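You operate a simulated robot arm through the tools that you are given. There is no shell and no other tool.

You run a simulated two-armed robot. Do the job below in one go: nothing can be reset, and whatever is moved stays where it is left.

JOB
Carry the green ribbon tray with both arms and set it on the wooden table.

Only the result counts: the job must be done as asked and must still hold three seconds after the hand-in. Knocking over, shifting, dropping, spilling or breaking anything else fails it.

ROBOT AND FRAMES
Two 7-joint arms with two-finger parallel grippers on one trunk, on a base that moves. Base frame: it is fixed to the floor where the robot stands at the start and does not move with it; the origin is under the middle of the robot, x ahead of it, y to its left, z up. Units: m, degrees, N and s.
The left shoulder is at the start at [0.02, 0.138, 1.25], the right one opposite. With the tool pointing down near the work surface each hand reaches from about 0.1 to 0.5 m from the robot's upright axis, wherever it stands, measured 20 degrees to its own side. Places, roughly: wooden table [-1.2, 0.8, 0.7]. Payload 1.57 kg a hand.
Tool frame (each hand has its own): the origin (TCP) lies between the finger pads and is the grasp point; the fingertips stand 0.03 m ahead of it; z points along the fingers, y is the line along which they close. Largest opening 0.08 m; finger width 0.017, thickness 0.012; the body of the gripper, 0.04 by 0.082 m, starts 0.08 m behind the TCP.
Orientation is that of the tool frame in the base frame, as a unit quaternion [x, y, z, w]. With the fingers straight down and closing along the base's y, the tool's x points along the base's -x, its y along +y and its z along -z.

CONTROLS
- The arms move only by the tool servo_tool. It takes "left_rows", "right_rows" or both (then of equal length, played together; a hand with none holds still); each is a list of rows, each a list of 7 numbers: the gripper command, from -1 (fully open) to 1 (shut), values between in proportion, then the shift along the tool's x, y, z in m, then the turn, a rotation vector about the tool's x, y, z in degrees. In form: [[claw, x, y, z, wx, wy, wz], ...]. A call has 1 to 20 rows; each row is the pose to reach, as a shift and turn from the pose commanded when the call began, along the tool's axes at that moment. Rows are played at 5 a second. More than 0.05 m and 8.6 degrees between two rows, or a gripper value outside its range, and nothing of the call is played. Where a pose cannot be reached the arm comes as near as it can. A force on the tool above 40 N (or 10 N above the force at the start of the call, whichever is more), or a blocked arm, ends the call early, and 0.2 s more pass. The fingers move at their own pace (about 0.045 m/s each) and stop on an object; they squeeze with about 38 N. The grip force told is the motor's: it shows also when the fingers shut on nothing. Time passes only in rows, and 0.2 s behind the last, so rows that repeat a pose let the fingers close. The reply holds the time, the measured pose of the TCP, the force on the tool along the base axes, the opening and the grip force, in the units named above and with some noise, with the torque about the TCP (base axes, N m) and any sound that the robot's microphone picked up.
- Cameras (640 x 400 px; columns grow to the right, rows downward): "scene" is now at [0.16, -0.0012, 1.2367]; the picture's right is [-0.00, -1.00, 0.00], its down [0.57, -0.00, -0.82] and it looks along [0.82, -0.00, 0.57] (base axes); focal length 214 px, centre (320, 200). "left" rides on the left gripper at [0.072, 0.007, -0.122] in its tool frame; the picture's right is [-0.09, 1.00, 0.00], its down [-0.84, -0.08, -0.54] and it looks along [-0.54, -0.05, 0.84] (tool axes); focal length 238 px, centre (320, 200). "right" rides on the right gripper at [0.072, -0.007, -0.122] in its tool frame; the picture's right is [0.09, 1.00, 0.00], its down [-0.84, 0.08, -0.54] and it looks along [-0.54, 0.05, 0.84] (tool axes); focal length 238 px, centre (320, 200). There is no depth. A picture from a camera that has moved, and an enlarged one, comes with that camera's place and axes in the base frame and with its lens.
- get_image(camera): a new picture of that camera. It takes no simulated time.
- slide_trunk(by): slides the trunk up (or, below 0, down) by that many m; the arms and the scene camera ride with it, the base frame stays. It gives what a move gives, with no picture.
- drive_base(legs): drives the robot by 1 to 6 legs, each [ahead, left, turn to the left] in m, m and degrees, along the robot's own axes; the way and the turn of a leg run together, so that a leg with both is an arc; at most 1.5 m and 180 degrees a leg. The arms and the cameras ride along, it lands a little off, and it stops where it bumps. It gives what a move gives.
- pan_tilt(pan, tilt): turns the head with the scene camera to pan (to the left, within 60 degrees either way) and tilt (down, from -29 to 69), counted from straight ahead of the robot. It gives what a move gives.
- zoom(camera, box): a new picture of the part [left, top, right, bottom] of that camera's present view, enlarged. It takes no simulated time.
- close_job(): hands the job in; it is judged then, once.

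Nothing tells you exact positions but the pictures and the camera data. Unless the task says otherwise, let go and move clear before handing in.

The tools are called after "Call:" by a JSON object that holds its "name" and its "arguments". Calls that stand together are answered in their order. servo_tool: Moves the arms, as the interface text tells. Its arguments: {"type":"object","properties":{"left_rows":{"type":"array","items":{"type":"array","items":{"type":"number"}}},"right_rows":{"type":"array","items":{"type":"array","items":{"type":"number"}}}},"required":[]} The other tools are called the same way: slide_trunk (by) moves the trunk up or down; drive_base (legs) drives the base; pan_tilt (pan, tilt) turns the head that bears the scene camera; get_image (camera) takes a picture; zoom (camera, box) takes an enlarged picture of a part of a camera's view; close_job () hands the job in.

At the start:

```text
time: 0.0
left_tool_pos: [0.3272, 0.3345, 1.1371]
left_tool_rot: [-0.012, 0.998, 0.0, -0.06]
left_force: [0.7, -0.3, 0.4]
left_wrist_torque: [-0.02, -0.02, 0.0]
left_finger_gap: 0.0801
left_gripper_force: 0.0
right_tool_pos: [0.2598, -0.0238, 1.0547]
right_tool_rot: [0.007, 0.996, -0.074, 0.046]
right_force: [120.1, -127.4, -194.0]
right_wrist_torque: [16.97, -1.31, 11.39]
right_finger_gap: 0.0798
right_gripper_force: 0.0
trunk travel left (down, up): [-0.625, 0.615]
robot x, y, heading: [-0.0001, 0.0021, 0.0]
head pan, tilt (commanded): [-6.2, 68.8]
```

scene: 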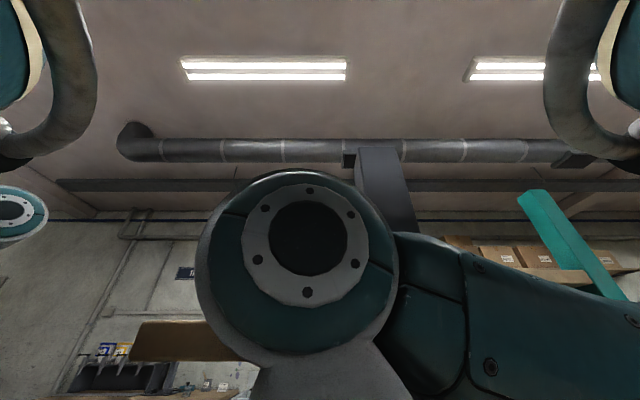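
right: 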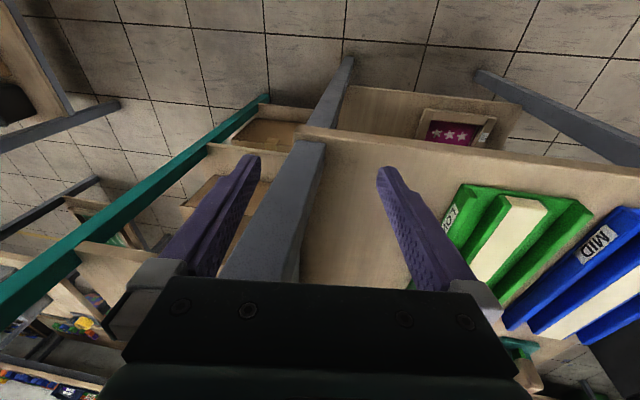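
left: 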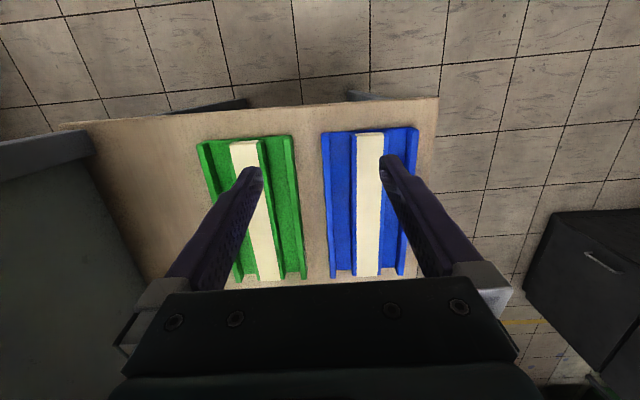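

I can see the green and blue trays under the left hand on a wooden shelf. The right arm is in front of the scene camera and reports a large force, so I'll take fresh pictures before moving anything.

Call:
{"name": "get_image", "arguments": {"camera": "scene"}}

Call:
{"name": "get_image", "arguments": {"camera": "right"}}

Call:
{"name": "get_image", "arguments": {"camera": "left"}}

```text
taken
camera scene: at [0.16, -0.0012, 1.2367], right [0.0, -1.0, 0.0], down [0.57, 0.0, -0.82], along [0.82, 0.0, 0.57], focal length 214 px, centre (320, 200)
```

scene: 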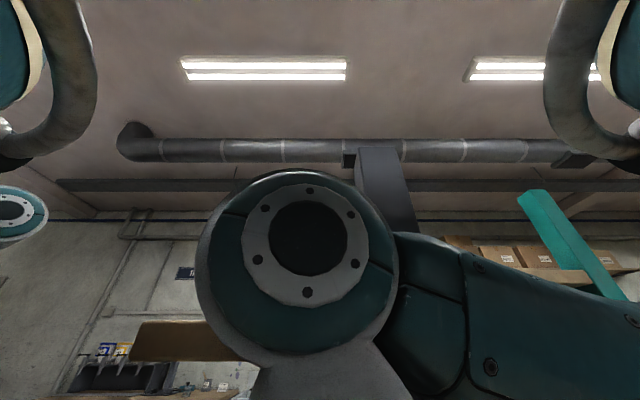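

```text
taken
camera right: at [0.1773, -0.011, 1.1694], right [-0.07, 0.99, -0.16], down [0.79, 0.15, 0.6], along [0.61, -0.08, -0.79], focal length 238 px, centre (320, 200)
```

right: 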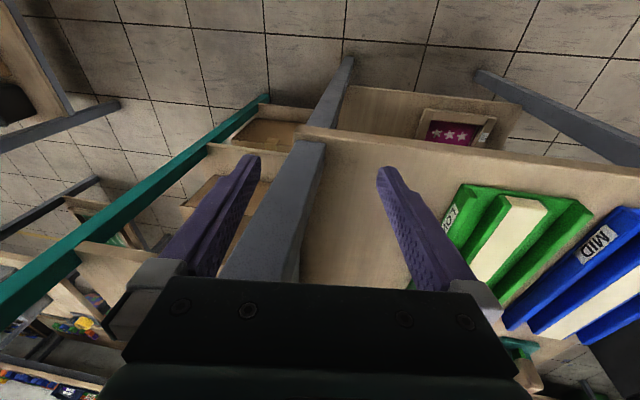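

```text
taken
camera left: at [0.2708, 0.3399, 1.2663], right [0.07, 1.0, -0.01], down [0.9, -0.06, 0.44], along [0.44, -0.04, -0.9], focal length 238 px, centre (320, 200)
```

left: 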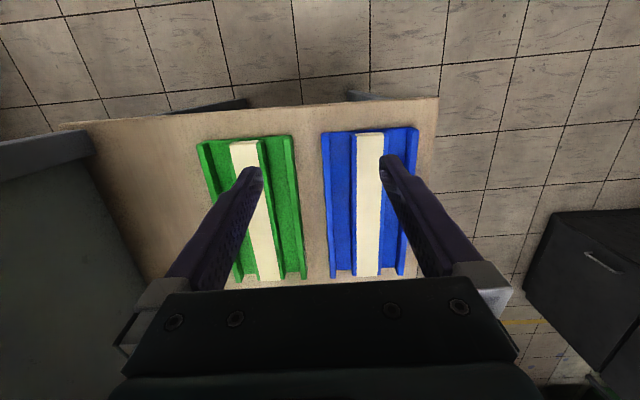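

The head is commanded to look down, but its camera points up, and the right hand's camera sits about 7 cm below it. The head is probably pressing on the right hand, so I'll raise the head first to take the load off.

Call:
{"name": "pan_tilt", "arguments": {"pan": 0, "tilt": -29}}

```text
time: 1.7
left_tool_pos: [0.3275, 0.3345, 1.1356]
left_tool_rot: [-0.014, 0.998, 0.0, -0.06]
left_force: [-0.7, -0.4, -0.4]
left_wrist_torque: [0.0, 0.0, -0.04]
left_finger_gap: 0.0798
left_gripper_force: 0.1
right_tool_pos: [0.2625, -0.0232, 1.0551]
right_tool_rot: [0.011, 0.996, -0.075, 0.05]
right_force: [46.4, 5.9, -57.3]
right_wrist_torque: [-1.17, 1.67, -0.77]
right_finger_gap: 0.0801
right_gripper_force: 0.1
trunk travel left (down, up): [-0.625, 0.615]
robot x, y, heading: [0.001, -0.002, 0.1]
head pan, tilt (commanded): [0.0, -28.6]
```

The force on the right hand dropped from about 260 N to about 74 N, so the head was pressing on it. I'll check the new views.

Call:
{"name": "get_image", "arguments": {"camera": "scene"}}

Call:
{"name": "get_image", "arguments": {"camera": "right"}}

```text
taken
camera scene: at [0.1607, -0.0024, 1.236], right [-0.02, -1.0, 0.0], down [0.56, -0.01, -0.83], along [0.83, -0.02, 0.56], focal length 214 px, centre (320, 200)
```

scene: 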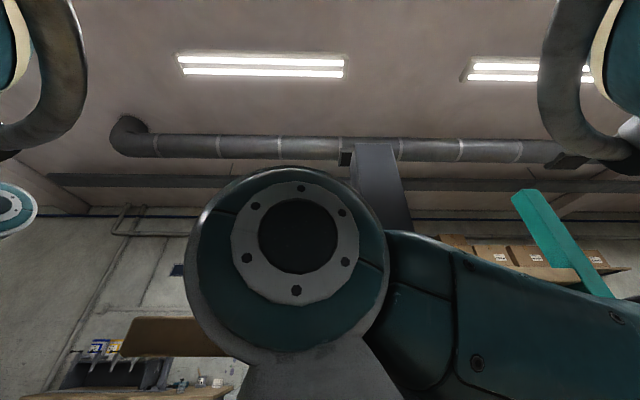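

```text
taken
camera right: at [0.1786, -0.0106, 1.1683], right [-0.06, 0.99, -0.16], down [0.78, 0.15, 0.61], along [0.62, -0.08, -0.78], focal length 238 px, centre (320, 200)
```

right: 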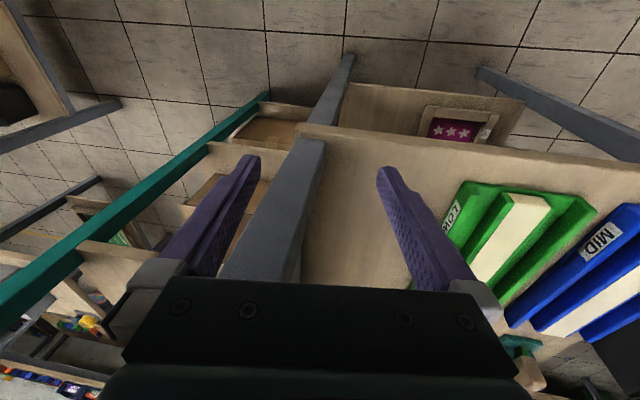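

The right hand is still lightly touching the head, and a grey shelf post stands about 3 cm in front of it. The green tray's near edge is at about x 0.34, y 0.14–0.29, z 0.9. I'll ease the right hand straight down, away from the head.

Call:
{"name": "servo_tool", "arguments": {"right_rows": [[-1, 0, 0, 0.01, 0, 0, 0], [-1, 0, 0, 0.02, 0, 0, 0], [-1, 0, 0, 0.03, 0, 0, 0], [-1, 0, 0, 0.04, 0, 0, 0], [-1, 0, 0, 0.05, 0, 0, 0]]}}

```text
time: 2.9
left_tool_pos: [0.3269, 0.3346, 1.1362]
left_tool_rot: [-0.012, 0.998, 0.002, -0.061]
left_force: [0.1, 0.7, -0.1]
left_wrist_torque: [0.04, -0.02, -0.05]
left_finger_gap: 0.0802
left_gripper_force: 0.1
right_tool_pos: [0.2645, -0.0309, 1.0062]
right_tool_rot: [0.006, 0.996, -0.074, 0.046]
right_force: [-0.1, 0.8, 0.7]
right_wrist_torque: [-0.04, 0.0, -0.04]
right_finger_gap: 0.08
right_gripper_force: 0.1
trunk travel left (down, up): [-0.625, 0.615]
robot x, y, heading: [0.0011, -0.0024, -0.2]
head pan, tilt (commanded): [0.0, -28.6]
```

The right hand is now free of contact. Next I'll back the robot away from the shelf so there is room to look around and move.

Call:
{"name": "drive_base", "arguments": {"legs": [[-0.25, 0, 0]]}}

```text
time: 4.8
left_tool_pos: [0.0755, 0.335, 1.136]
left_tool_rot: [-0.01, 0.998, 0.001, -0.061]
left_force: [-0.5, 0.5, -0.4]
left_wrist_torque: [0.02, 0.0, 0.0]
left_finger_gap: 0.08
left_gripper_force: 0.1
right_tool_pos: [0.0124, -0.0318, 1.0059]
right_tool_rot: [0.009, 0.996, -0.074, 0.046]
right_force: [-0.1, -0.4, -0.4]
right_wrist_torque: [-0.04, 0.01, -0.02]
right_finger_gap: 0.0801
right_gripper_force: 0.0
trunk travel left (down, up): [-0.625, 0.615]
robot x, y, heading: [-0.2504, 0.0015, -0.3]
head pan, tilt (commanded): [0.0, -28.6]
```

I'm clear of the shelf now. I'll move the right hand out to the robot's right so it no longer blocks the head camera.

Call:
{"name": "servo_tool", "arguments": {"right_rows": [[-1, 0, -0.04, 0.006, 0, 0, 0], [-1, 0, -0.08, 0.012, 0, 0, 0], [-1, 0, -0.12, 0.018, 0, 0, 0], [-1, 0, -0.16, 0.024, 0, 0, 0], [-1, 0, -0.2, 0.03, 0, 0, 0], [-1, 0, -0.24, 0.036, 0, 0, 0], [-1, 0, -0.28, 0.042, 0, 0, 0], [-1, 0, -0.28, 0.042, 0, 0, 0]]}}

```text
time: 6.6
left_tool_pos: [0.0755, 0.3338, 1.1351]
left_tool_rot: [-0.009, 0.998, 0.001, -0.061]
left_force: [-0.6, 0.0, 0.1]
left_wrist_torque: [0.04, 0.0, -0.02]
left_finger_gap: 0.0798
left_gripper_force: 0.0
right_tool_pos: [0.0107, -0.3156, 1.0057]
right_tool_rot: [0.008, 0.996, -0.074, 0.047]
right_force: [-0.2, -0.3, -0.1]
right_wrist_torque: [-0.02, -0.01, 0.03]
right_finger_gap: 0.08
right_gripper_force: 0.1
trunk travel left (down, up): [-0.625, 0.615]
robot x, y, heading: [-0.2506, 0.0025, -0.2]
head pan, tilt (commanded): [0.0, -28.6]
```

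Both hands are clear of the head. I'll tilt it down to see the shelf and trays.

Call:
{"name": "pan_tilt", "arguments": {"pan": 0, "tilt": 30}}

Call:
{"name": "get_image", "arguments": {"camera": "scene"}}

Call:
{"name": "get_image", "arguments": {"camera": "right"}}

Call:
{"name": "get_image", "arguments": {"camera": "left"}}

```text
time: 7.8
left_tool_pos: [0.0759, 0.3331, 1.1362]
left_tool_rot: [-0.01, 0.998, 0.001, -0.061]
left_force: [0.3, 0.3, -0.5]
left_wrist_torque: [-0.03, 0.03, 0.01]
left_finger_gap: 0.08
left_gripper_force: 0.1
right_tool_pos: [0.011, -0.3137, 1.0057]
right_tool_rot: [0.009, 0.996, -0.074, 0.046]
right_force: [0.3, 0.1, -0.3]
right_wrist_torque: [0.0, 0.02, -0.02]
right_finger_gap: 0.0802
right_gripper_force: 0.1
trunk travel left (down, up): [-0.625, 0.615]
robot x, y, heading: [-0.2534, 0.0032, -0.2]
head pan, tilt (commanded): [0.0, 30.0]
```

```text
taken
camera scene: at [-0.0621, -0.0015, 1.1415], right [0.0, -1.0, 0.0], down [-0.5, 0.0, -0.87], along [0.87, 0.0, -0.5], focal length 214 px, centre (320, 200)
```

scene: 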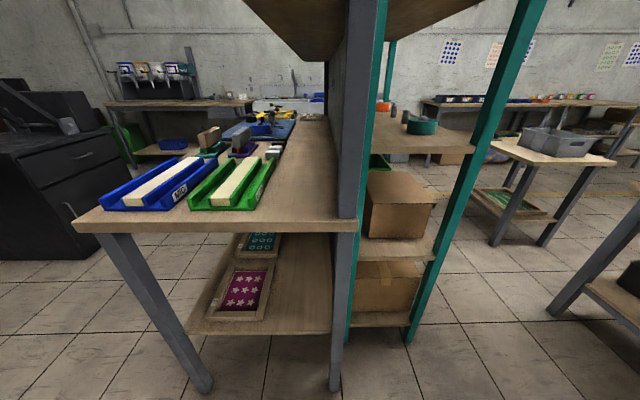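

```text
taken
camera right: at [-0.0729, -0.302, 1.1205], right [-0.07, 0.99, -0.16], down [0.79, 0.15, 0.6], along [0.61, -0.08, -0.78], focal length 238 px, centre (320, 200)
```

right: 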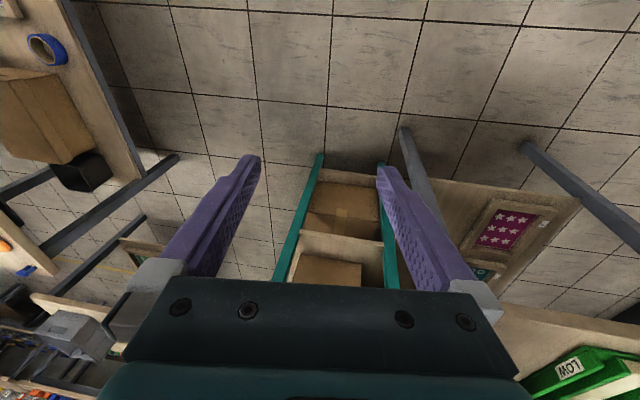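

```text
taken
camera left: at [0.0197, 0.339, 1.2652], right [0.07, 1.0, -0.01], down [0.9, -0.06, 0.43], along [0.43, -0.04, -0.9], focal length 238 px, centre (320, 200)
```

left: 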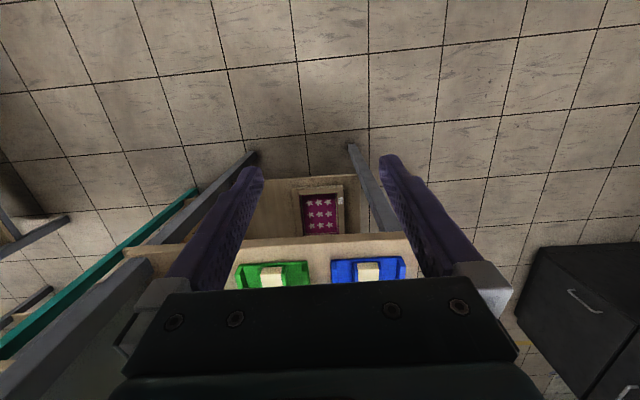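

The trays sit on a desk-like table with a grey panel and post on its right side and a shelf overhead. I'll zoom in for detail.

Call:
{"name": "zoom", "arguments": {"camera": "scene", "box": [70, 90, 350, 265]}}

Call:
{"name": "zoom", "arguments": {"camera": "scene", "box": [180, 100, 300, 220]}}

Call:
{"name": "zoom", "arguments": {"camera": "left", "box": [220, 160, 420, 290]}}

```text
2.29 times, centred on (210, 178) of scene
camera zoom: at [-0.0621, -0.0015, 1.1415], right [0.0, -1.0, 0.0], down [-0.5, 0.0, -0.87], along [0.87, 0.0, -0.5], focal length 490 px, centre (571, 251)
```

zoom: 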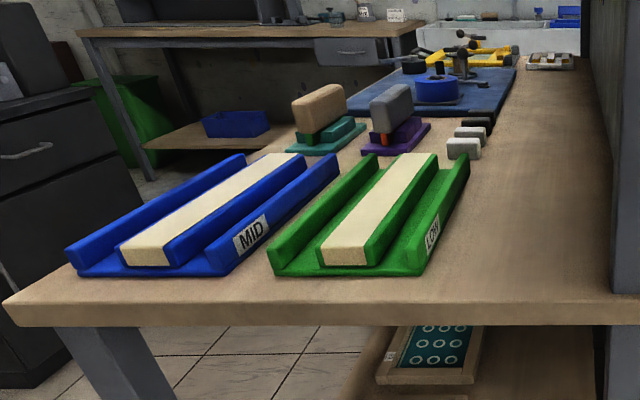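

```text
3.33 times, centred on (240, 160) of scene
camera zoom: at [-0.0621, -0.0015, 1.1415], right [0.0, -1.0, 0.0], down [-0.5, 0.0, -0.87], along [0.87, 0.0, -0.5], focal length 715 px, centre (587, 333)
```

zoom: 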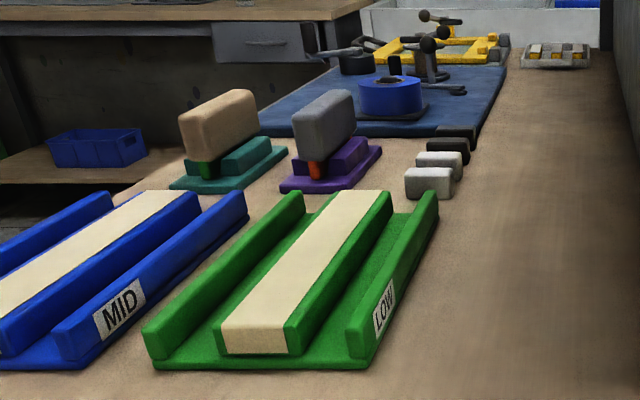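

```text
3.08 times, centred on (320, 225) of left
camera zoom: at [0.0197, 0.339, 1.2652], right [0.07, 1.0, -0.01], down [0.9, -0.06, 0.43], along [0.43, -0.04, -0.9], focal length 733 px, centre (320, 123)
```

zoom: 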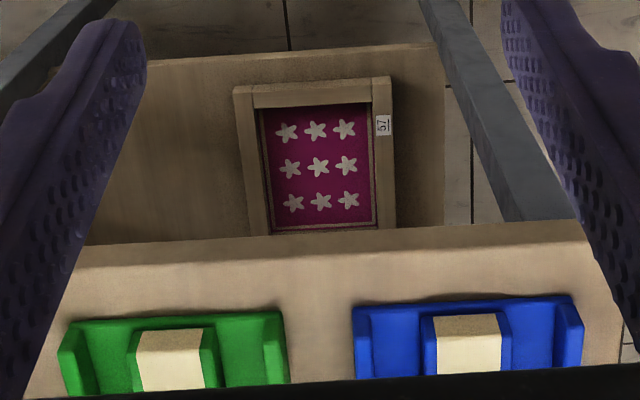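

The green tray, labelled LOW, has a base plate, two side rails and a pale strip down the middle. The blue one is labelled MID. Before committing I'll look around for other candidate trays and check the overhead shelf.

Call:
{"name": "pan_tilt", "arguments": {"pan": 0, "tilt": -5}}

Call:
{"name": "get_image", "arguments": {"camera": "scene"}}

Call:
{"name": "pan_tilt", "arguments": {"pan": -55, "tilt": 25}}

Call:
{"name": "get_image", "arguments": {"camera": "scene"}}

Call:
{"name": "pan_tilt", "arguments": {"pan": 58, "tilt": 25}}

Call:
{"name": "get_image", "arguments": {"camera": "scene"}}

```text
time: 8.9
left_tool_pos: [0.0762, 0.3339, 1.1366]
left_tool_rot: [-0.009, 0.998, 0.001, -0.061]
left_force: [-0.5, 0.1, -0.5]
left_wrist_torque: [0.01, 0.0, 0.01]
left_finger_gap: 0.0801
left_gripper_force: 0.1
right_tool_pos: [0.0106, -0.3155, 1.0061]
right_tool_rot: [0.009, 0.996, -0.074, 0.046]
right_force: [-0.2, -0.2, 0.3]
right_wrist_torque: [0.01, 0.01, 0.0]
right_finger_gap: 0.0802
right_gripper_force: 0.1
trunk travel left (down, up): [-0.625, 0.615]
robot x, y, heading: [-0.2534, 0.0012, -0.4]
head pan, tilt (commanded): [0.0, -5.0]
```

```text
taken
camera scene: at [-0.065, -0.0015, 1.1974], right [0.0, -1.0, 0.0], down [0.09, 0.0, -1.0], along [1.0, 0.0, 0.09], focal length 214 px, centre (320, 200)
```

scene: 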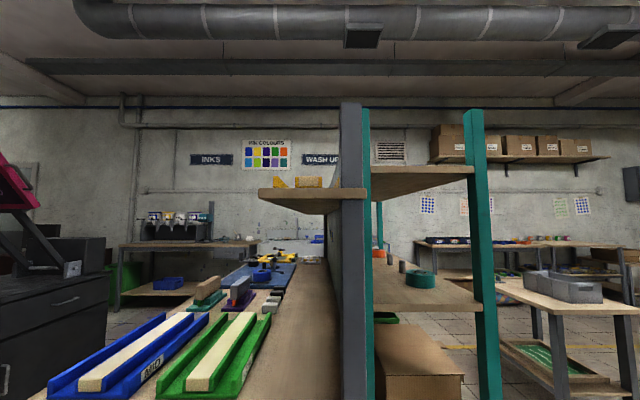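

```text
time: 10.1
left_tool_pos: [0.0757, 0.3334, 1.1359]
left_tool_rot: [-0.009, 0.998, 0.002, -0.061]
left_force: [0.3, -1.3, 0.5]
left_wrist_torque: [0.02, 0.01, 0.0]
left_finger_gap: 0.0801
left_gripper_force: 0.1
right_tool_pos: [0.0099, -0.3136, 1.0059]
right_tool_rot: [0.01, 0.996, -0.074, 0.045]
right_force: [-0.1, 0.4, 0.5]
right_wrist_torque: [0.02, 0.02, 0.0]
right_finger_gap: 0.0799
right_gripper_force: 0.0
trunk travel left (down, up): [-0.625, 0.615]
robot x, y, heading: [-0.2535, 0.0025, -0.3]
head pan, tilt (commanded): [-55.0, 25.0]
```

```text
taken
camera scene: at [-0.1, -0.0768, 1.1494], right [-0.82, -0.57, 0.0], down [-0.24, 0.35, -0.91], along [0.52, -0.74, -0.42], focal length 214 px, centre (320, 200)
```

scene: 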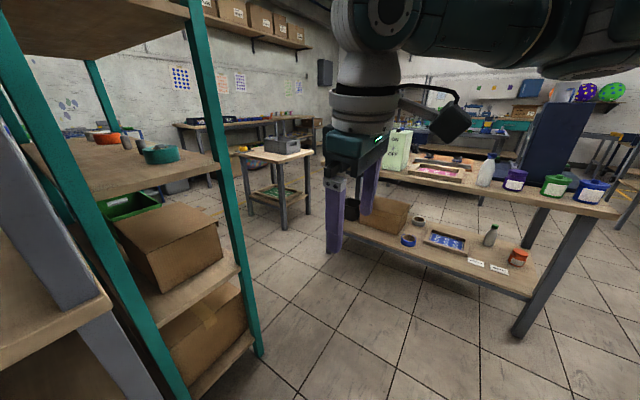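

```text
time: 12.0
left_tool_pos: [0.0752, 0.3332, 1.1368]
left_tool_rot: [-0.01, 0.998, 0.001, -0.06]
left_force: [0.2, -0.3, 0.0]
left_wrist_torque: [0.0, -0.01, 0.04]
left_finger_gap: 0.0802
left_gripper_force: 0.0
right_tool_pos: [0.0106, -0.3145, 1.0068]
right_tool_rot: [0.01, 0.996, -0.075, 0.046]
right_force: [0.4, -0.2, -0.4]
right_wrist_torque: [-0.01, -0.03, 0.03]
right_finger_gap: 0.0799
right_gripper_force: 0.1
trunk travel left (down, up): [-0.625, 0.615]
robot x, y, heading: [-0.2555, 0.0021, -0.3]
head pan, tilt (commanded): [58.0, 25.0]
```

```text
taken
camera scene: at [-0.1033, 0.0768, 1.1494], right [0.85, -0.53, 0.0], down [-0.23, -0.36, -0.91], along [0.48, 0.77, -0.42], focal length 214 px, centre (320, 200)
```

scene: 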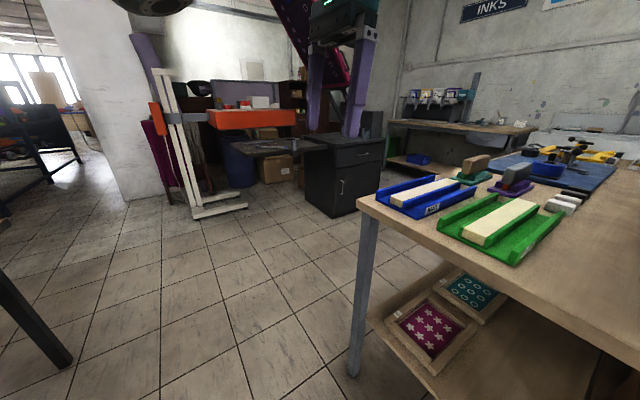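

The green LOW tray is the only green tray of that kind. The wooden table is behind me to the left, so I'll turn toward it to see what's on it before I pick the tray up.

Call:
{"name": "drive_base", "arguments": {"legs": [[0, 0, 90]]}}

Call:
{"name": "pan_tilt", "arguments": {"pan": 45, "tilt": 25}}

Call:
{"name": "get_image", "arguments": {"camera": "scene"}}

```text
time: 16.3
left_tool_pos: [-0.5951, 0.3205, 1.1358]
left_tool_rot: [0.721, -0.691, 0.043, 0.044]
left_force: [0.2, -1.0, 0.0]
left_wrist_torque: [-0.02, 0.03, -0.01]
left_finger_gap: 0.0801
left_gripper_force: 0.0
right_tool_pos: [0.0546, 0.2719, 1.0061]
right_tool_rot: [0.707, -0.701, 0.02, -0.084]
right_force: [-0.3, -0.6, 0.3]
right_wrist_torque: [0.04, 0.0, 0.0]
right_finger_gap: 0.08
right_gripper_force: 0.0
trunk travel left (down, up): [-0.625, 0.615]
robot x, y, heading: [-0.2556, 0.0003, 91.4]
head pan, tilt (commanded): [58.0, 25.0]
```

```text
time: 17.0
left_tool_pos: [-0.5946, 0.3203, 1.1351]
left_tool_rot: [0.721, -0.69, 0.044, 0.044]
left_force: [-0.2, -0.3, -0.1]
left_wrist_torque: [-0.03, 0.0, 0.01]
left_finger_gap: 0.0798
left_gripper_force: 0.1
right_tool_pos: [0.055, 0.2718, 1.006]
right_tool_rot: [0.707, -0.702, 0.019, -0.085]
right_force: [-0.2, -0.5, 0.6]
right_wrist_torque: [-0.01, 0.04, -0.03]
right_finger_gap: 0.0799
right_gripper_force: 0.1
trunk travel left (down, up): [-0.625, 0.615]
robot x, y, heading: [-0.2518, 0.0033, 91.1]
head pan, tilt (commanded): [45.0, 25.0]
```

```text
taken
camera scene: at [-0.321, 0.163, 1.1494], right [0.69, 0.72, 0.0], down [0.31, -0.29, -0.91], along [-0.65, 0.63, -0.42], focal length 214 px, centre (320, 200)
```

scene: 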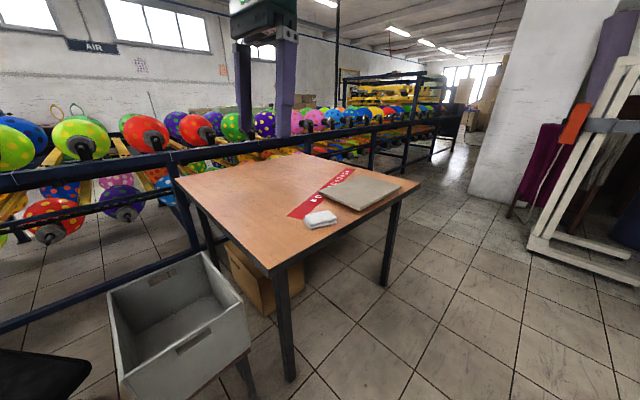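

The wooden table is in view, with a red labelled strip, a grey slab and a small white object on it, and a grey tub beside it. I'll zoom in.

Call:
{"name": "zoom", "arguments": {"camera": "scene", "box": [170, 140, 430, 302]}}

Call:
{"name": "zoom", "arguments": {"camera": "scene", "box": [270, 155, 410, 243]}}

Call:
{"name": "get_image", "arguments": {"camera": "left"}}

Call:
{"name": "get_image", "arguments": {"camera": "right"}}

```text
2.46 times, centred on (300, 221) of scene
camera zoom: at [-0.321, 0.163, 1.1494], right [0.69, 0.72, 0.0], down [0.31, -0.29, -0.91], along [-0.65, 0.63, -0.42], focal length 528 px, centre (369, 148)
```

zoom: 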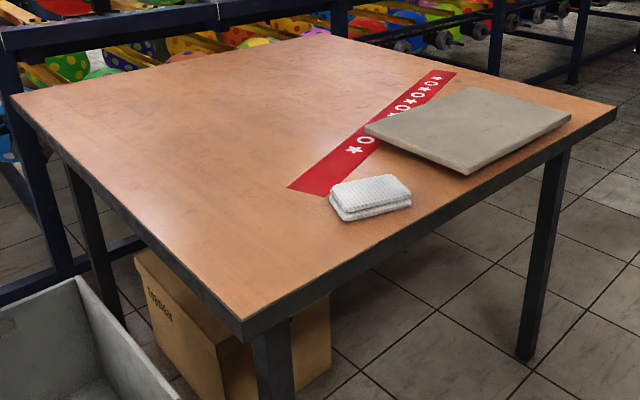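

```text
4.55 times, centred on (340, 199) of scene
camera zoom: at [-0.321, 0.163, 1.1494], right [0.69, 0.72, 0.0], down [0.31, -0.29, -0.91], along [-0.65, 0.63, -0.42], focal length 975 px, centre (229, 204)
```

zoom: 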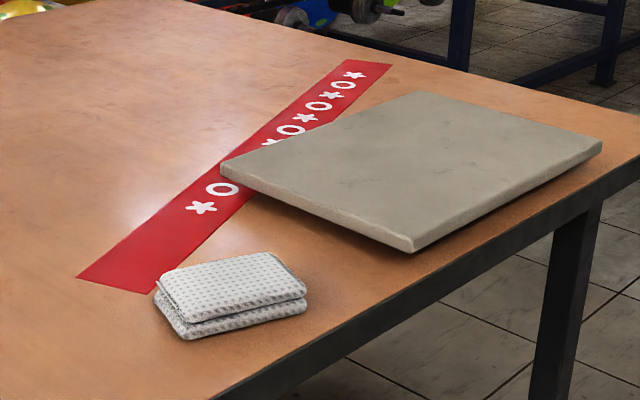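

```text
taken
camera left: at [-0.5975, 0.2639, 1.2649], right [-1.0, 0.05, -0.01], down [0.04, 0.9, 0.43], along [0.03, 0.43, -0.9], focal length 238 px, centre (320, 200)
```

left: 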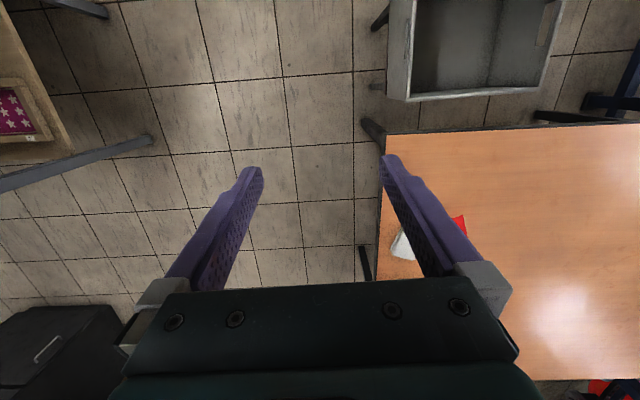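

```text
taken
camera right: at [0.0446, 0.1887, 1.1205], right [-0.98, -0.09, -0.16], down [-0.17, 0.78, 0.6], along [0.07, 0.62, -0.78], focal length 238 px, centre (320, 200)
```

right: 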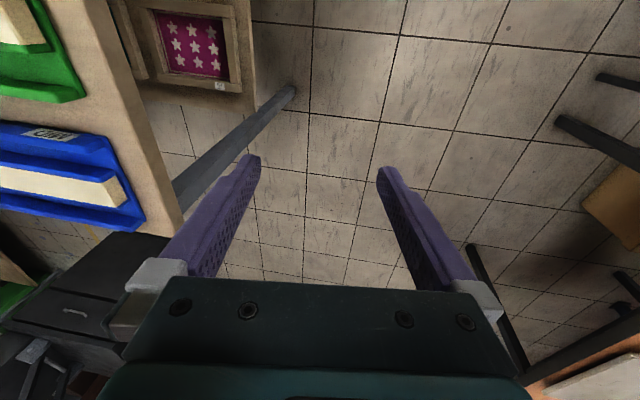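

The table top is at about z 0.74, spanning x -1.76 to -0.73 and y 0.37 to 1.31. The strip, sponge and slab take up its right and far part. I'll take one more look at the tub and the near corner.

Call:
{"name": "pan_tilt", "arguments": {"pan": 60, "tilt": 40}}

Call:
{"name": "get_image", "arguments": {"camera": "scene"}}

Call:
{"name": "pan_tilt", "arguments": {"pan": 20, "tilt": 45}}

Call:
{"name": "get_image", "arguments": {"camera": "scene"}}

```text
time: 17.8
left_tool_pos: [-0.5937, 0.3207, 1.1344]
left_tool_rot: [0.721, -0.69, 0.044, 0.044]
left_force: [-0.4, -0.4, 0.0]
left_wrist_torque: [0.01, -0.02, -0.01]
left_finger_gap: 0.0801
left_gripper_force: 0.0
right_tool_pos: [0.0545, 0.2716, 1.0063]
right_tool_rot: [0.707, -0.702, 0.02, -0.084]
right_force: [0.3, -0.3, -0.2]
right_wrist_torque: [0.02, 0.01, 0.01]
right_finger_gap: 0.0799
right_gripper_force: 0.1
trunk travel left (down, up): [-0.625, 0.615]
robot x, y, heading: [-0.2546, -0.004, 91.2]
head pan, tilt (commanded): [60.0, 40.0]
```

```text
taken
camera scene: at [-0.3289, 0.1403, 1.1261], right [0.48, 0.88, 0.0], down [0.56, -0.31, -0.77], along [-0.67, 0.37, -0.64], focal length 214 px, centre (320, 200)
```

scene: 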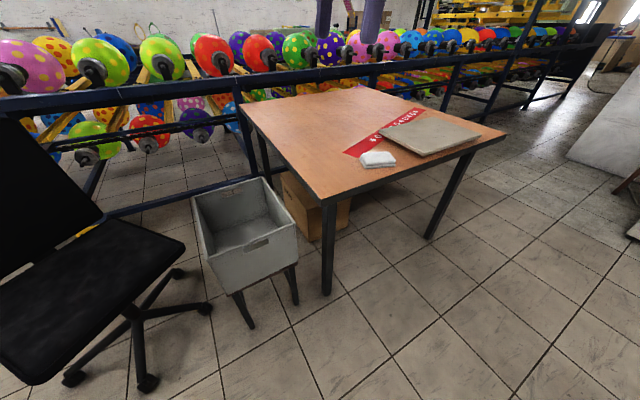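

```text
time: 18.9
left_tool_pos: [-0.5945, 0.3204, 1.1346]
left_tool_rot: [0.721, -0.69, 0.044, 0.043]
left_force: [-0.3, -1.1, 0.0]
left_wrist_torque: [-0.04, -0.01, 0.01]
left_finger_gap: 0.0799
left_gripper_force: 0.1
right_tool_pos: [0.0558, 0.271, 1.0067]
right_tool_rot: [0.707, -0.702, 0.019, -0.085]
right_force: [0.6, -0.2, 0.2]
right_wrist_torque: [0.03, -0.02, -0.02]
right_finger_gap: 0.0798
right_gripper_force: 0.0
trunk travel left (down, up): [-0.625, 0.615]
robot x, y, heading: [-0.2573, 0.0007, 91.5]
head pan, tilt (commanded): [20.0, 45.0]
```

```text
taken
camera scene: at [-0.2839, 0.175, 1.1188], right [0.93, 0.36, 0.0], down [0.26, -0.66, -0.71], along [-0.26, 0.66, -0.71], focal length 214 px, centre (320, 200)
```

scene: 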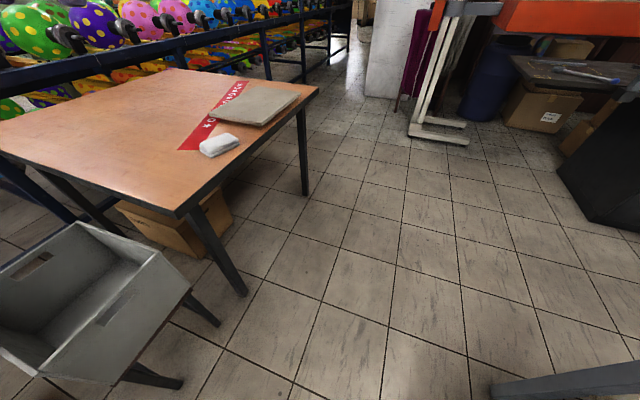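

The route is clear. A chair and tub stand to the left of the table, and the table's +x side is open. I'll look down at my own base to judge how close I can get.

Call:
{"name": "pan_tilt", "arguments": {"pan": 0, "tilt": 69}}

Call:
{"name": "get_image", "arguments": {"camera": "scene"}}

```text
time: 19.8
left_tool_pos: [-0.5939, 0.3209, 1.1352]
left_tool_rot: [0.721, -0.69, 0.043, 0.044]
left_force: [0.0, 0.4, 0.0]
left_wrist_torque: [0.05, 0.02, 0.01]
left_finger_gap: 0.0801
left_gripper_force: 0.3
right_tool_pos: [0.0552, 0.2718, 1.0058]
right_tool_rot: [0.707, -0.702, 0.019, -0.085]
right_force: [0.5, 0.0, 0.6]
right_wrist_torque: [-0.02, 0.01, 0.0]
right_finger_gap: 0.0799
right_gripper_force: 0.1
trunk travel left (down, up): [-0.625, 0.615]
robot x, y, heading: [-0.2519, 0.0005, 91.2]
head pan, tilt (commanded): [0.0, 68.8]
```

```text
taken
camera scene: at [-0.2556, 0.1552, 1.09], right [1.0, 0.02, 0.0], down [0.02, -0.93, -0.36], along [-0.01, 0.36, -0.93], focal length 214 px, centre (320, 200)
```

scene: 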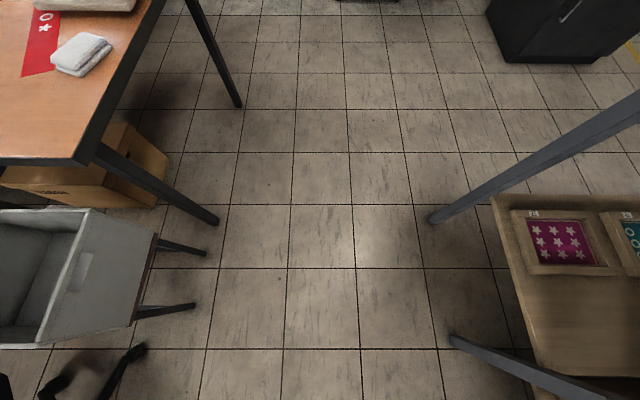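

The space between the two tables is clear floor. I'll go back to face the tray and line my centre up with it at y≈0.21.

Call:
{"name": "drive_base", "arguments": {"legs": [[0, 0, -91.2], [0, 0.21, 0]]}}

Call:
{"name": "pan_tilt", "arguments": {"pan": 0, "tilt": 40}}

Call:
{"name": "get_image", "arguments": {"camera": "scene"}}

Call:
{"name": "get_image", "arguments": {"camera": "left"}}

Call:
{"name": "get_image", "arguments": {"camera": "right"}}

```text
time: 25.3
left_tool_pos: [0.0719, 0.5461, 1.1348]
left_tool_rot: [-0.014, 0.998, 0.001, -0.063]
left_force: [0.7, 0.7, -1.0]
left_wrist_torque: [0.01, 0.01, 0.0]
left_finger_gap: 0.0798
left_gripper_force: 0.1
right_tool_pos: [0.0125, -0.1035, 1.0071]
right_tool_rot: [0.005, 0.996, -0.074, 0.046]
right_force: [-0.1, -0.2, 0.6]
right_wrist_torque: [0.0, -0.02, 0.04]
right_finger_gap: 0.0801
right_gripper_force: 0.1
trunk travel left (down, up): [-0.625, 0.615]
robot x, y, heading: [-0.2556, 0.2104, 0.5]
head pan, tilt (commanded): [0.0, 68.8]
```

```text
time: 26.2
left_tool_pos: [0.0696, 0.5466, 1.1356]
left_tool_rot: [-0.013, 0.998, 0.001, -0.062]
left_force: [0.3, 1.0, 1.0]
left_wrist_torque: [0.04, 0.02, 0.02]
left_finger_gap: 0.0801
left_gripper_force: 0.1
right_tool_pos: [0.0111, -0.1027, 1.0066]
right_tool_rot: [0.004, 0.996, -0.074, 0.046]
right_force: [-0.2, 0.1, -0.8]
right_wrist_torque: [-0.04, -0.01, 0.02]
right_finger_gap: 0.08
right_gripper_force: 0.1
trunk travel left (down, up): [-0.625, 0.615]
robot x, y, heading: [-0.2547, 0.2058, 0.3]
head pan, tilt (commanded): [0.0, 40.0]
```

```text
taken
camera scene: at [-0.0687, 0.2093, 1.126], right [0.01, -1.0, 0.0], down [-0.64, 0.0, -0.77], along [0.77, 0.0, -0.64], focal length 214 px, centre (320, 200)
```

scene: 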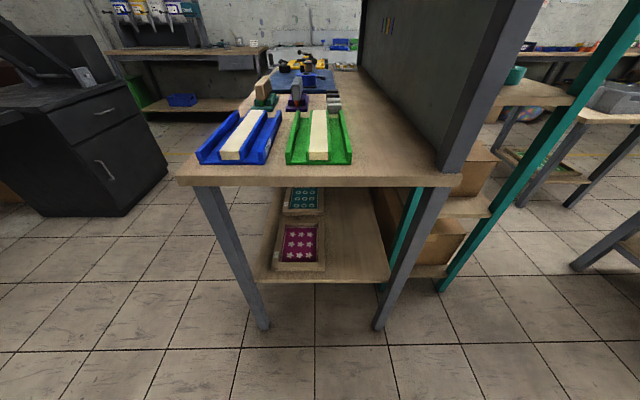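

```text
taken
camera left: at [0.0154, 0.5503, 1.2648], right [0.06, 1.0, -0.01], down [0.9, -0.05, 0.43], along [0.43, -0.03, -0.9], focal length 238 px, centre (320, 200)
```

left: 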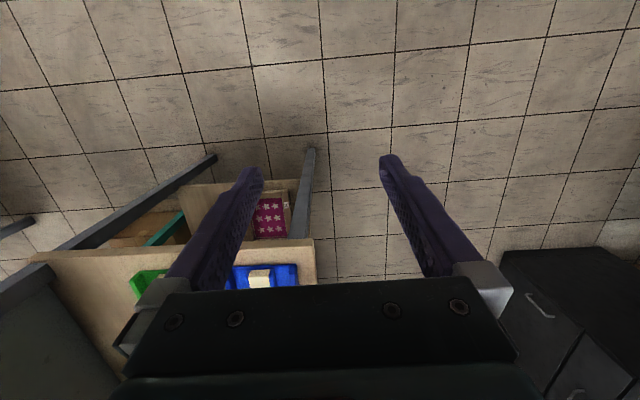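

```text
taken
camera right: at [-0.071, -0.0913, 1.1206], right [-0.08, 0.98, -0.16], down [0.78, 0.16, 0.6], along [0.62, -0.08, -0.78], focal length 238 px, centre (320, 200)
```

right: 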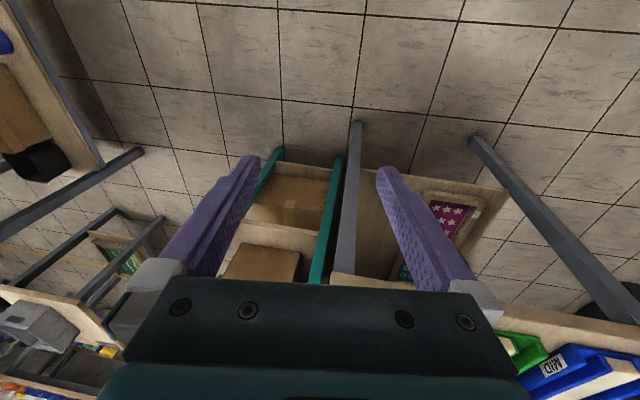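

Call:
{"name": "zoom", "arguments": {"camera": "scene", "box": [180, 90, 380, 215]}}

Call:
{"name": "zoom", "arguments": {"camera": "scene", "box": [275, 95, 365, 175]}}

```text
3.20 times, centred on (280, 152) of scene
camera zoom: at [-0.0687, 0.2093, 1.126], right [0.01, -1.0, 0.0], down [-0.64, 0.0, -0.77], along [0.77, 0.0, -0.64], focal length 686 px, centre (448, 352)
```

zoom: 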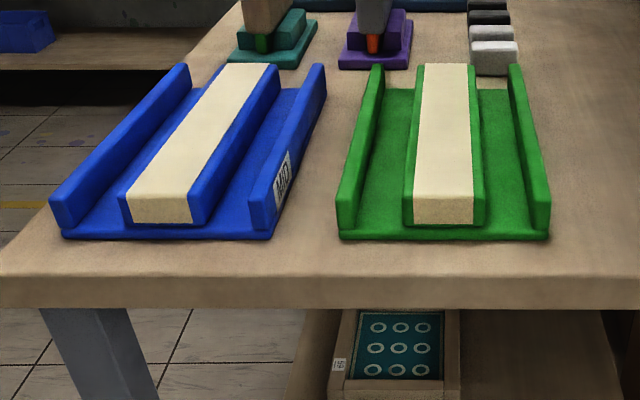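

```text
5.00 times, centred on (320, 135) of scene
camera zoom: at [-0.0687, 0.2093, 1.126], right [0.01, -1.0, 0.0], down [-0.64, 0.0, -0.77], along [0.77, 0.0, -0.64], focal length 1072 px, centre (320, 525)
```

zoom: 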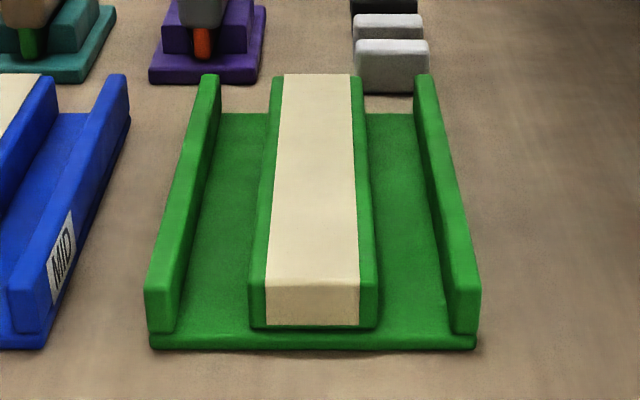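

The tray's rails are at about y 0.277 and 0.148, running from x 0.34 to 0.63 with tops near z 0.91. Each rail is about 11 mm thick with a channel of about 32 mm inside it. I'll check the overhead shelf clearance next.

Call:
{"name": "pan_tilt", "arguments": {"pan": 0, "tilt": 0}}

Call:
{"name": "get_image", "arguments": {"camera": "scene"}}

```text
time: 27.3
left_tool_pos: [0.0722, 0.545, 1.1355]
left_tool_rot: [-0.014, 0.998, 0.0, -0.062]
left_force: [-0.5, 0.0, 0.5]
left_wrist_torque: [0.04, -0.01, 0.04]
left_finger_gap: 0.0799
left_gripper_force: 0.1
right_tool_pos: [0.0116, -0.1036, 1.007]
right_tool_rot: [0.004, 0.996, -0.074, 0.045]
right_force: [0.7, -0.2, 0.1]
right_wrist_torque: [0.02, 0.05, -0.01]
right_finger_gap: 0.08
right_gripper_force: 0.0
trunk travel left (down, up): [-0.625, 0.615]
robot x, y, heading: [-0.2521, 0.2096, 0.6]
head pan, tilt (commanded): [0.0, 0.0]
```

```text
taken
camera scene: at [-0.0636, 0.2093, 1.1897], right [0.01, -1.0, 0.0], down [0.0, 0.0, -1.0], along [1.0, 0.01, 0.0], focal length 214 px, centre (320, 200)
```

scene: 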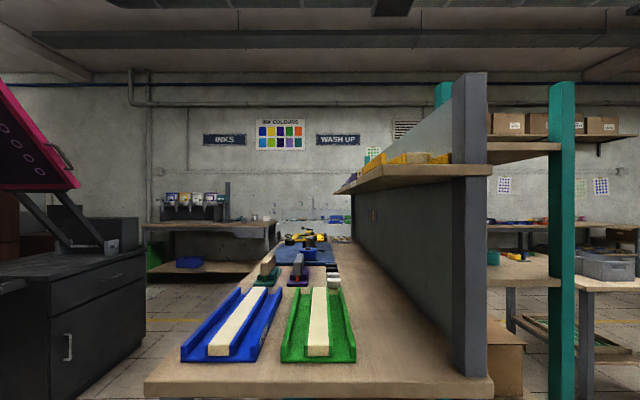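

Call:
{"name": "zoom", "arguments": {"camera": "scene", "box": [320, 130, 500, 242]}}

Call:
{"name": "zoom", "arguments": {"camera": "scene", "box": [160, 230, 400, 390]}}

```text
3.56 times, centred on (410, 186) of scene
camera zoom: at [-0.0636, 0.2093, 1.1897], right [0.01, -1.0, 0.0], down [0.0, 0.0, -1.0], along [1.0, 0.01, 0.0], focal length 763 px, centre (0, 250)
```

zoom: 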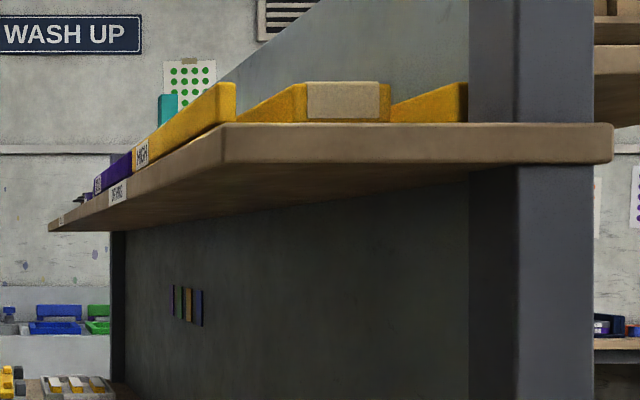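

```text
2.50 times, centred on (280, 310) of scene
camera zoom: at [-0.0636, 0.2093, 1.1897], right [0.01, -1.0, 0.0], down [0.0, 0.0, -1.0], along [1.0, 0.01, 0.0], focal length 536 px, centre (420, -75)
```

zoom: 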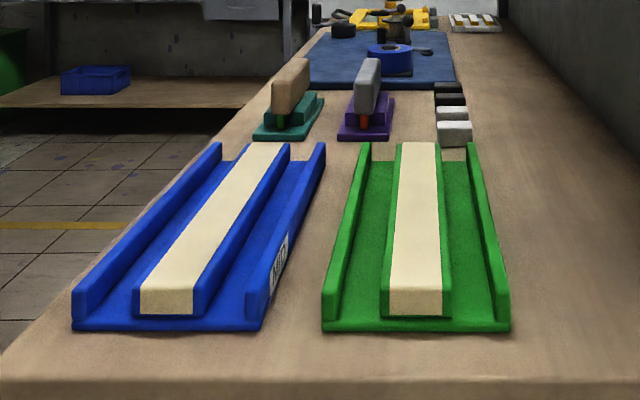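

The overhead shelf is at z≥1.23 for y<0.10, and the post is at about (0.315, -0.056), so the right arm's wrist and elbow need care. I'll bring both hands into a pre-grasp pose here in free space and check the arm shape before driving in.

Call:
{"name": "servo_tool", "arguments": {"left_rows": [[0.1, -0.017, -0.028, 0.009, 0, -0.9, 0.2], [0.1, -0.034, -0.057, 0.017, 0, -1.8, 0.4], [0.1, -0.052, -0.085, 0.026, 0, -2.7, 0.6], [0.1, -0.069, -0.113, 0.034, 0, -3.6, 0.8], [0.1, -0.086, -0.142, 0.043, 0, -4.5, 1.0], [0.1, -0.104, -0.17, 0.051, 0, -5.4, 1.2], [0.1, -0.121, -0.198, 0.06, 0, -6.3, 1.4], [0.1, -0.138, -0.226, 0.0686, 0, -7.1, 1.6]], "right_rows": [[0.1, -0.025, 0.025, -0.008, -1.1, 0.65, -0.1], [0.1, -0.05, 0.05, -0.016, -2.1, 1.3, -0.1], [0.1, -0.075, 0.075, -0.024, -3.2, 1.95, -0.2], [0.1, -0.1, 0.1, -0.032, -4.2, 2.6, -0.2], [0.1, -0.125, 0.125, -0.04, -5.3, 3.25, -0.3], [0.1, -0.15, 0.15, -0.047, -6.4, 3.9, -0.4], [0.1, -0.175, 0.175, -0.054, -7.4, 4.55, -0.4], [0.1, -0.1986, 0.2, -0.0621, -8.5, 5.2, -0.5]]}}

Call:
{"name": "get_image", "arguments": {"camera": "scene"}}

Call:
{"name": "get_image", "arguments": {"camera": "left"}}

Call:
{"name": "get_image", "arguments": {"camera": "right"}}

```text
time: 29.1
left_tool_pos: [0.2065, 0.3231, 1.049]
left_tool_rot: [0.001, 1.0, 0.001, -0.001]
left_force: [0.5, 0.2, 0.5]
left_wrist_torque: [0.04, -0.03, -0.02]
left_finger_gap: 0.0361
left_gripper_force: 0.0
right_tool_pos: [0.2089, 0.1024, 1.0556]
right_tool_rot: [-0.001, 1.0, -0.001, 0.001]
right_force: [1.0, 0.3, -0.7]
right_wrist_torque: [0.0, 0.02, -0.07]
right_finger_gap: 0.036
right_gripper_force: 0.0
trunk travel left (down, up): [-0.625, 0.615]
robot x, y, heading: [-0.2524, 0.2113, 0.4]
head pan, tilt (commanded): [0.0, 0.0]
```

```text
taken
camera scene: at [-0.0636, 0.2093, 1.1898], right [0.01, -1.0, 0.0], down [0.0, 0.0, -1.0], along [1.0, 0.01, 0.0], focal length 214 px, centre (320, 200)
```

scene: 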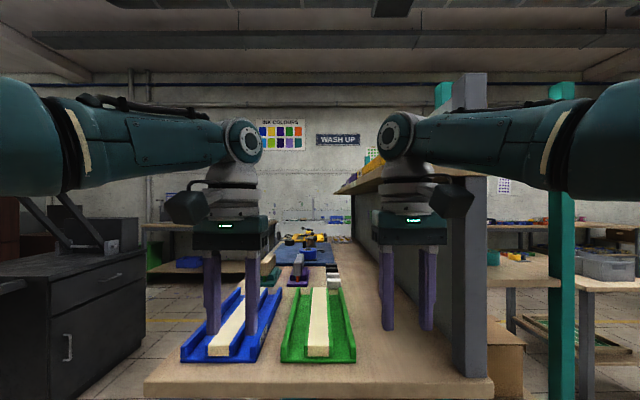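

```text
taken
camera left: at [0.1358, 0.3289, 1.1704], right [0.09, 1.0, 0.0], down [0.84, -0.08, 0.54], along [0.54, -0.05, -0.84], focal length 238 px, centre (320, 200)
```

left: 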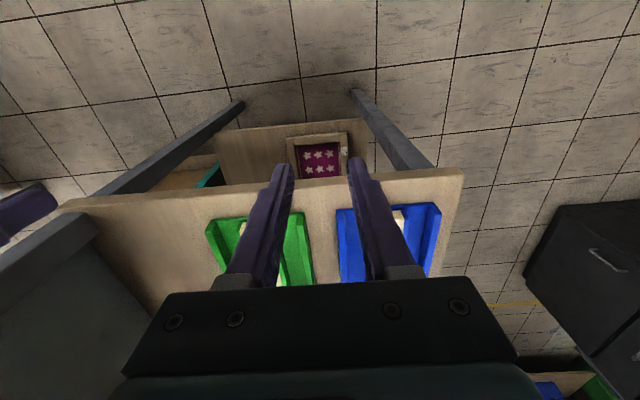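

```text
taken
camera right: at [0.135, 0.0956, 1.1769], right [-0.09, 1.0, 0.0], down [0.83, 0.08, 0.54], along [0.54, 0.05, -0.84], focal length 238 px, centre (320, 200)
```

right: 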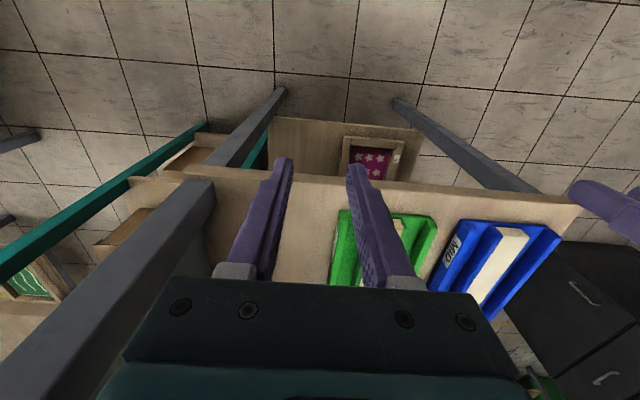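

In this pose the right elbow sticks outward and would meet the post if I drove straight in. Instead I'll tilt both hands about 22° so the wrists stay back. The right hand will take the near part of the right rail and the left hand a farther part of the left rail.

Call:
{"name": "servo_tool", "arguments": {"left_rows": [[0.1, -0.016, -0.016, 0, 0, -4.4, 0], [0.1, -0.032, -0.033, 0, 0, -8.8, 0], [0.1, -0.049, -0.049, 0, 0, -13.2, 0], [0.1, -0.065, -0.066, 0, 0, -17.6, 0], [0.1, -0.081, -0.082, 0, 0, -22, 0], [0.1, -0.081, -0.082, 0, 0, -22, 0]], "right_rows": [[0.1, 0.015, 0.002, 0.001, 0, -4.4, 0], [0.1, 0.03, 0.004, 0.002, 0, -8.8, 0], [0.1, 0.046, 0.005, 0.003, 0, -13.2, 0], [0.1, 0.061, 0.007, 0.004, 0, -17.6, 0], [0.1, 0.076, 0.009, 0.005, 0, -22, 0], [0.1, 0.076, 0.009, 0.005, 0, -22, 0]]}}

Call:
{"name": "get_image", "arguments": {"camera": "scene"}}

Call:
{"name": "pan_tilt", "arguments": {"pan": -40, "tilt": 10}}

Call:
{"name": "get_image", "arguments": {"camera": "scene"}}

```text
time: 30.5
left_tool_pos: [0.2772, 0.2455, 1.0475]
left_tool_rot: [0.0, 0.982, 0.001, 0.191]
left_force: [-1.0, 0.6, 0.3]
left_wrist_torque: [-0.02, 0.02, -0.01]
left_finger_gap: 0.0363
left_gripper_force: 0.0
left hand out of reach, approached as far as the arm can: row 4, 5, 6
right_tool_pos: [0.1303, 0.1116, 1.0515]
right_tool_rot: [0.001, 0.981, 0.001, 0.192]
right_force: [-0.3, 0.5, -0.8]
right_wrist_torque: [-0.02, -0.01, 0.01]
right_finger_gap: 0.0357
right_gripper_force: 0.1
trunk travel left (down, up): [-0.625, 0.615]
robot x, y, heading: [-0.2534, 0.2086, 0.1]
head pan, tilt (commanded): [0.0, 0.0]
```

```text
taken
camera scene: at [-0.0637, 0.2095, 1.1897], right [0.01, -1.0, 0.0], down [0.0, 0.0, -1.0], along [1.0, 0.01, 0.0], focal length 214 px, centre (320, 200)
```

scene: 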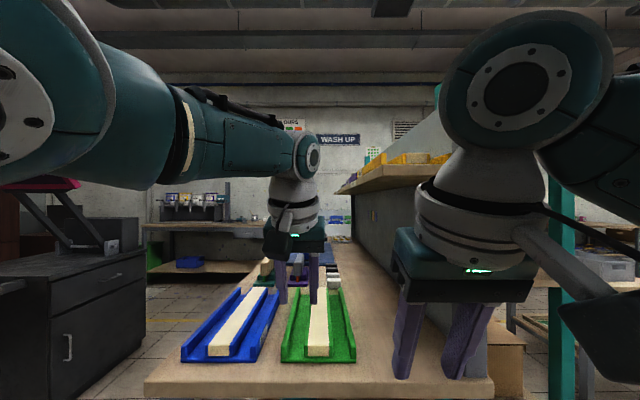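

```text
time: 31.5
left_tool_pos: [0.2762, 0.2449, 1.0483]
left_tool_rot: [0.0, 0.982, 0.0, 0.191]
left_force: [0.0, 0.2, 0.8]
left_wrist_torque: [0.0, -0.02, 0.01]
left_finger_gap: 0.0359
left_gripper_force: 0.0
right_tool_pos: [0.1317, 0.1121, 1.0517]
right_tool_rot: [0.0, 0.981, 0.0, 0.192]
right_force: [-0.3, 0.9, 0.1]
right_wrist_torque: [0.0, 0.02, 0.02]
right_finger_gap: 0.0361
right_gripper_force: 0.1
trunk travel left (down, up): [-0.625, 0.615]
robot x, y, heading: [-0.2585, 0.2099, 0.7]
head pan, tilt (commanded): [-40.0, 10.0]
```

```text
taken
camera scene: at [-0.0821, 0.1495, 1.1738], right [-0.64, -0.77, 0.0], down [-0.13, 0.11, -0.98], along [0.76, -0.63, -0.17], focal length 214 px, centre (320, 200)
```

scene: 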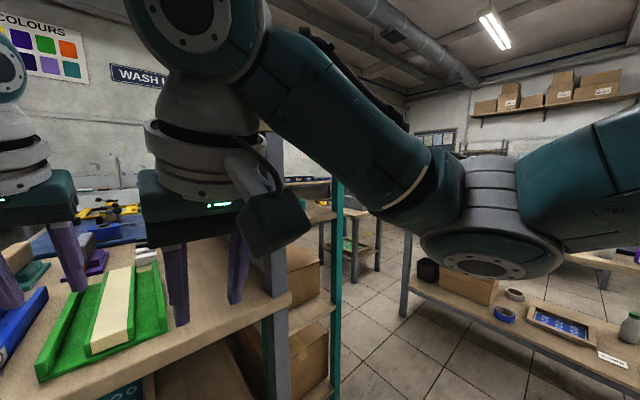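

The left hand reaches about 0.53 m out, which is enough. Turning the robot about 15° to the right will keep the right elbow well clear of the post, so I'll do that and shift left.

Call:
{"name": "drive_base", "arguments": {"legs": [[0, 0, -15.4], [-0.02, 0.133, 0]]}}

```text
time: 33.7
left_tool_pos: [0.2827, 0.2372, 1.0478]
left_tool_rot: [0.134, 0.973, -0.025, 0.189]
left_force: [0.7, 0.3, 0.5]
left_wrist_torque: [0.0, -0.01, -0.03]
left_finger_gap: 0.036
left_gripper_force: 0.0
right_tool_pos: [0.1071, 0.1451, 1.0519]
right_tool_rot: [0.132, 0.972, -0.026, 0.19]
right_force: [0.1, -0.7, -0.4]
right_wrist_torque: [-0.01, -0.03, 0.0]
right_finger_gap: 0.0361
right_gripper_force: 0.1
trunk travel left (down, up): [-0.625, 0.615]
robot x, y, heading: [-0.2382, 0.3461, -15.4]
head pan, tilt (commanded): [-40.0, 10.0]
```

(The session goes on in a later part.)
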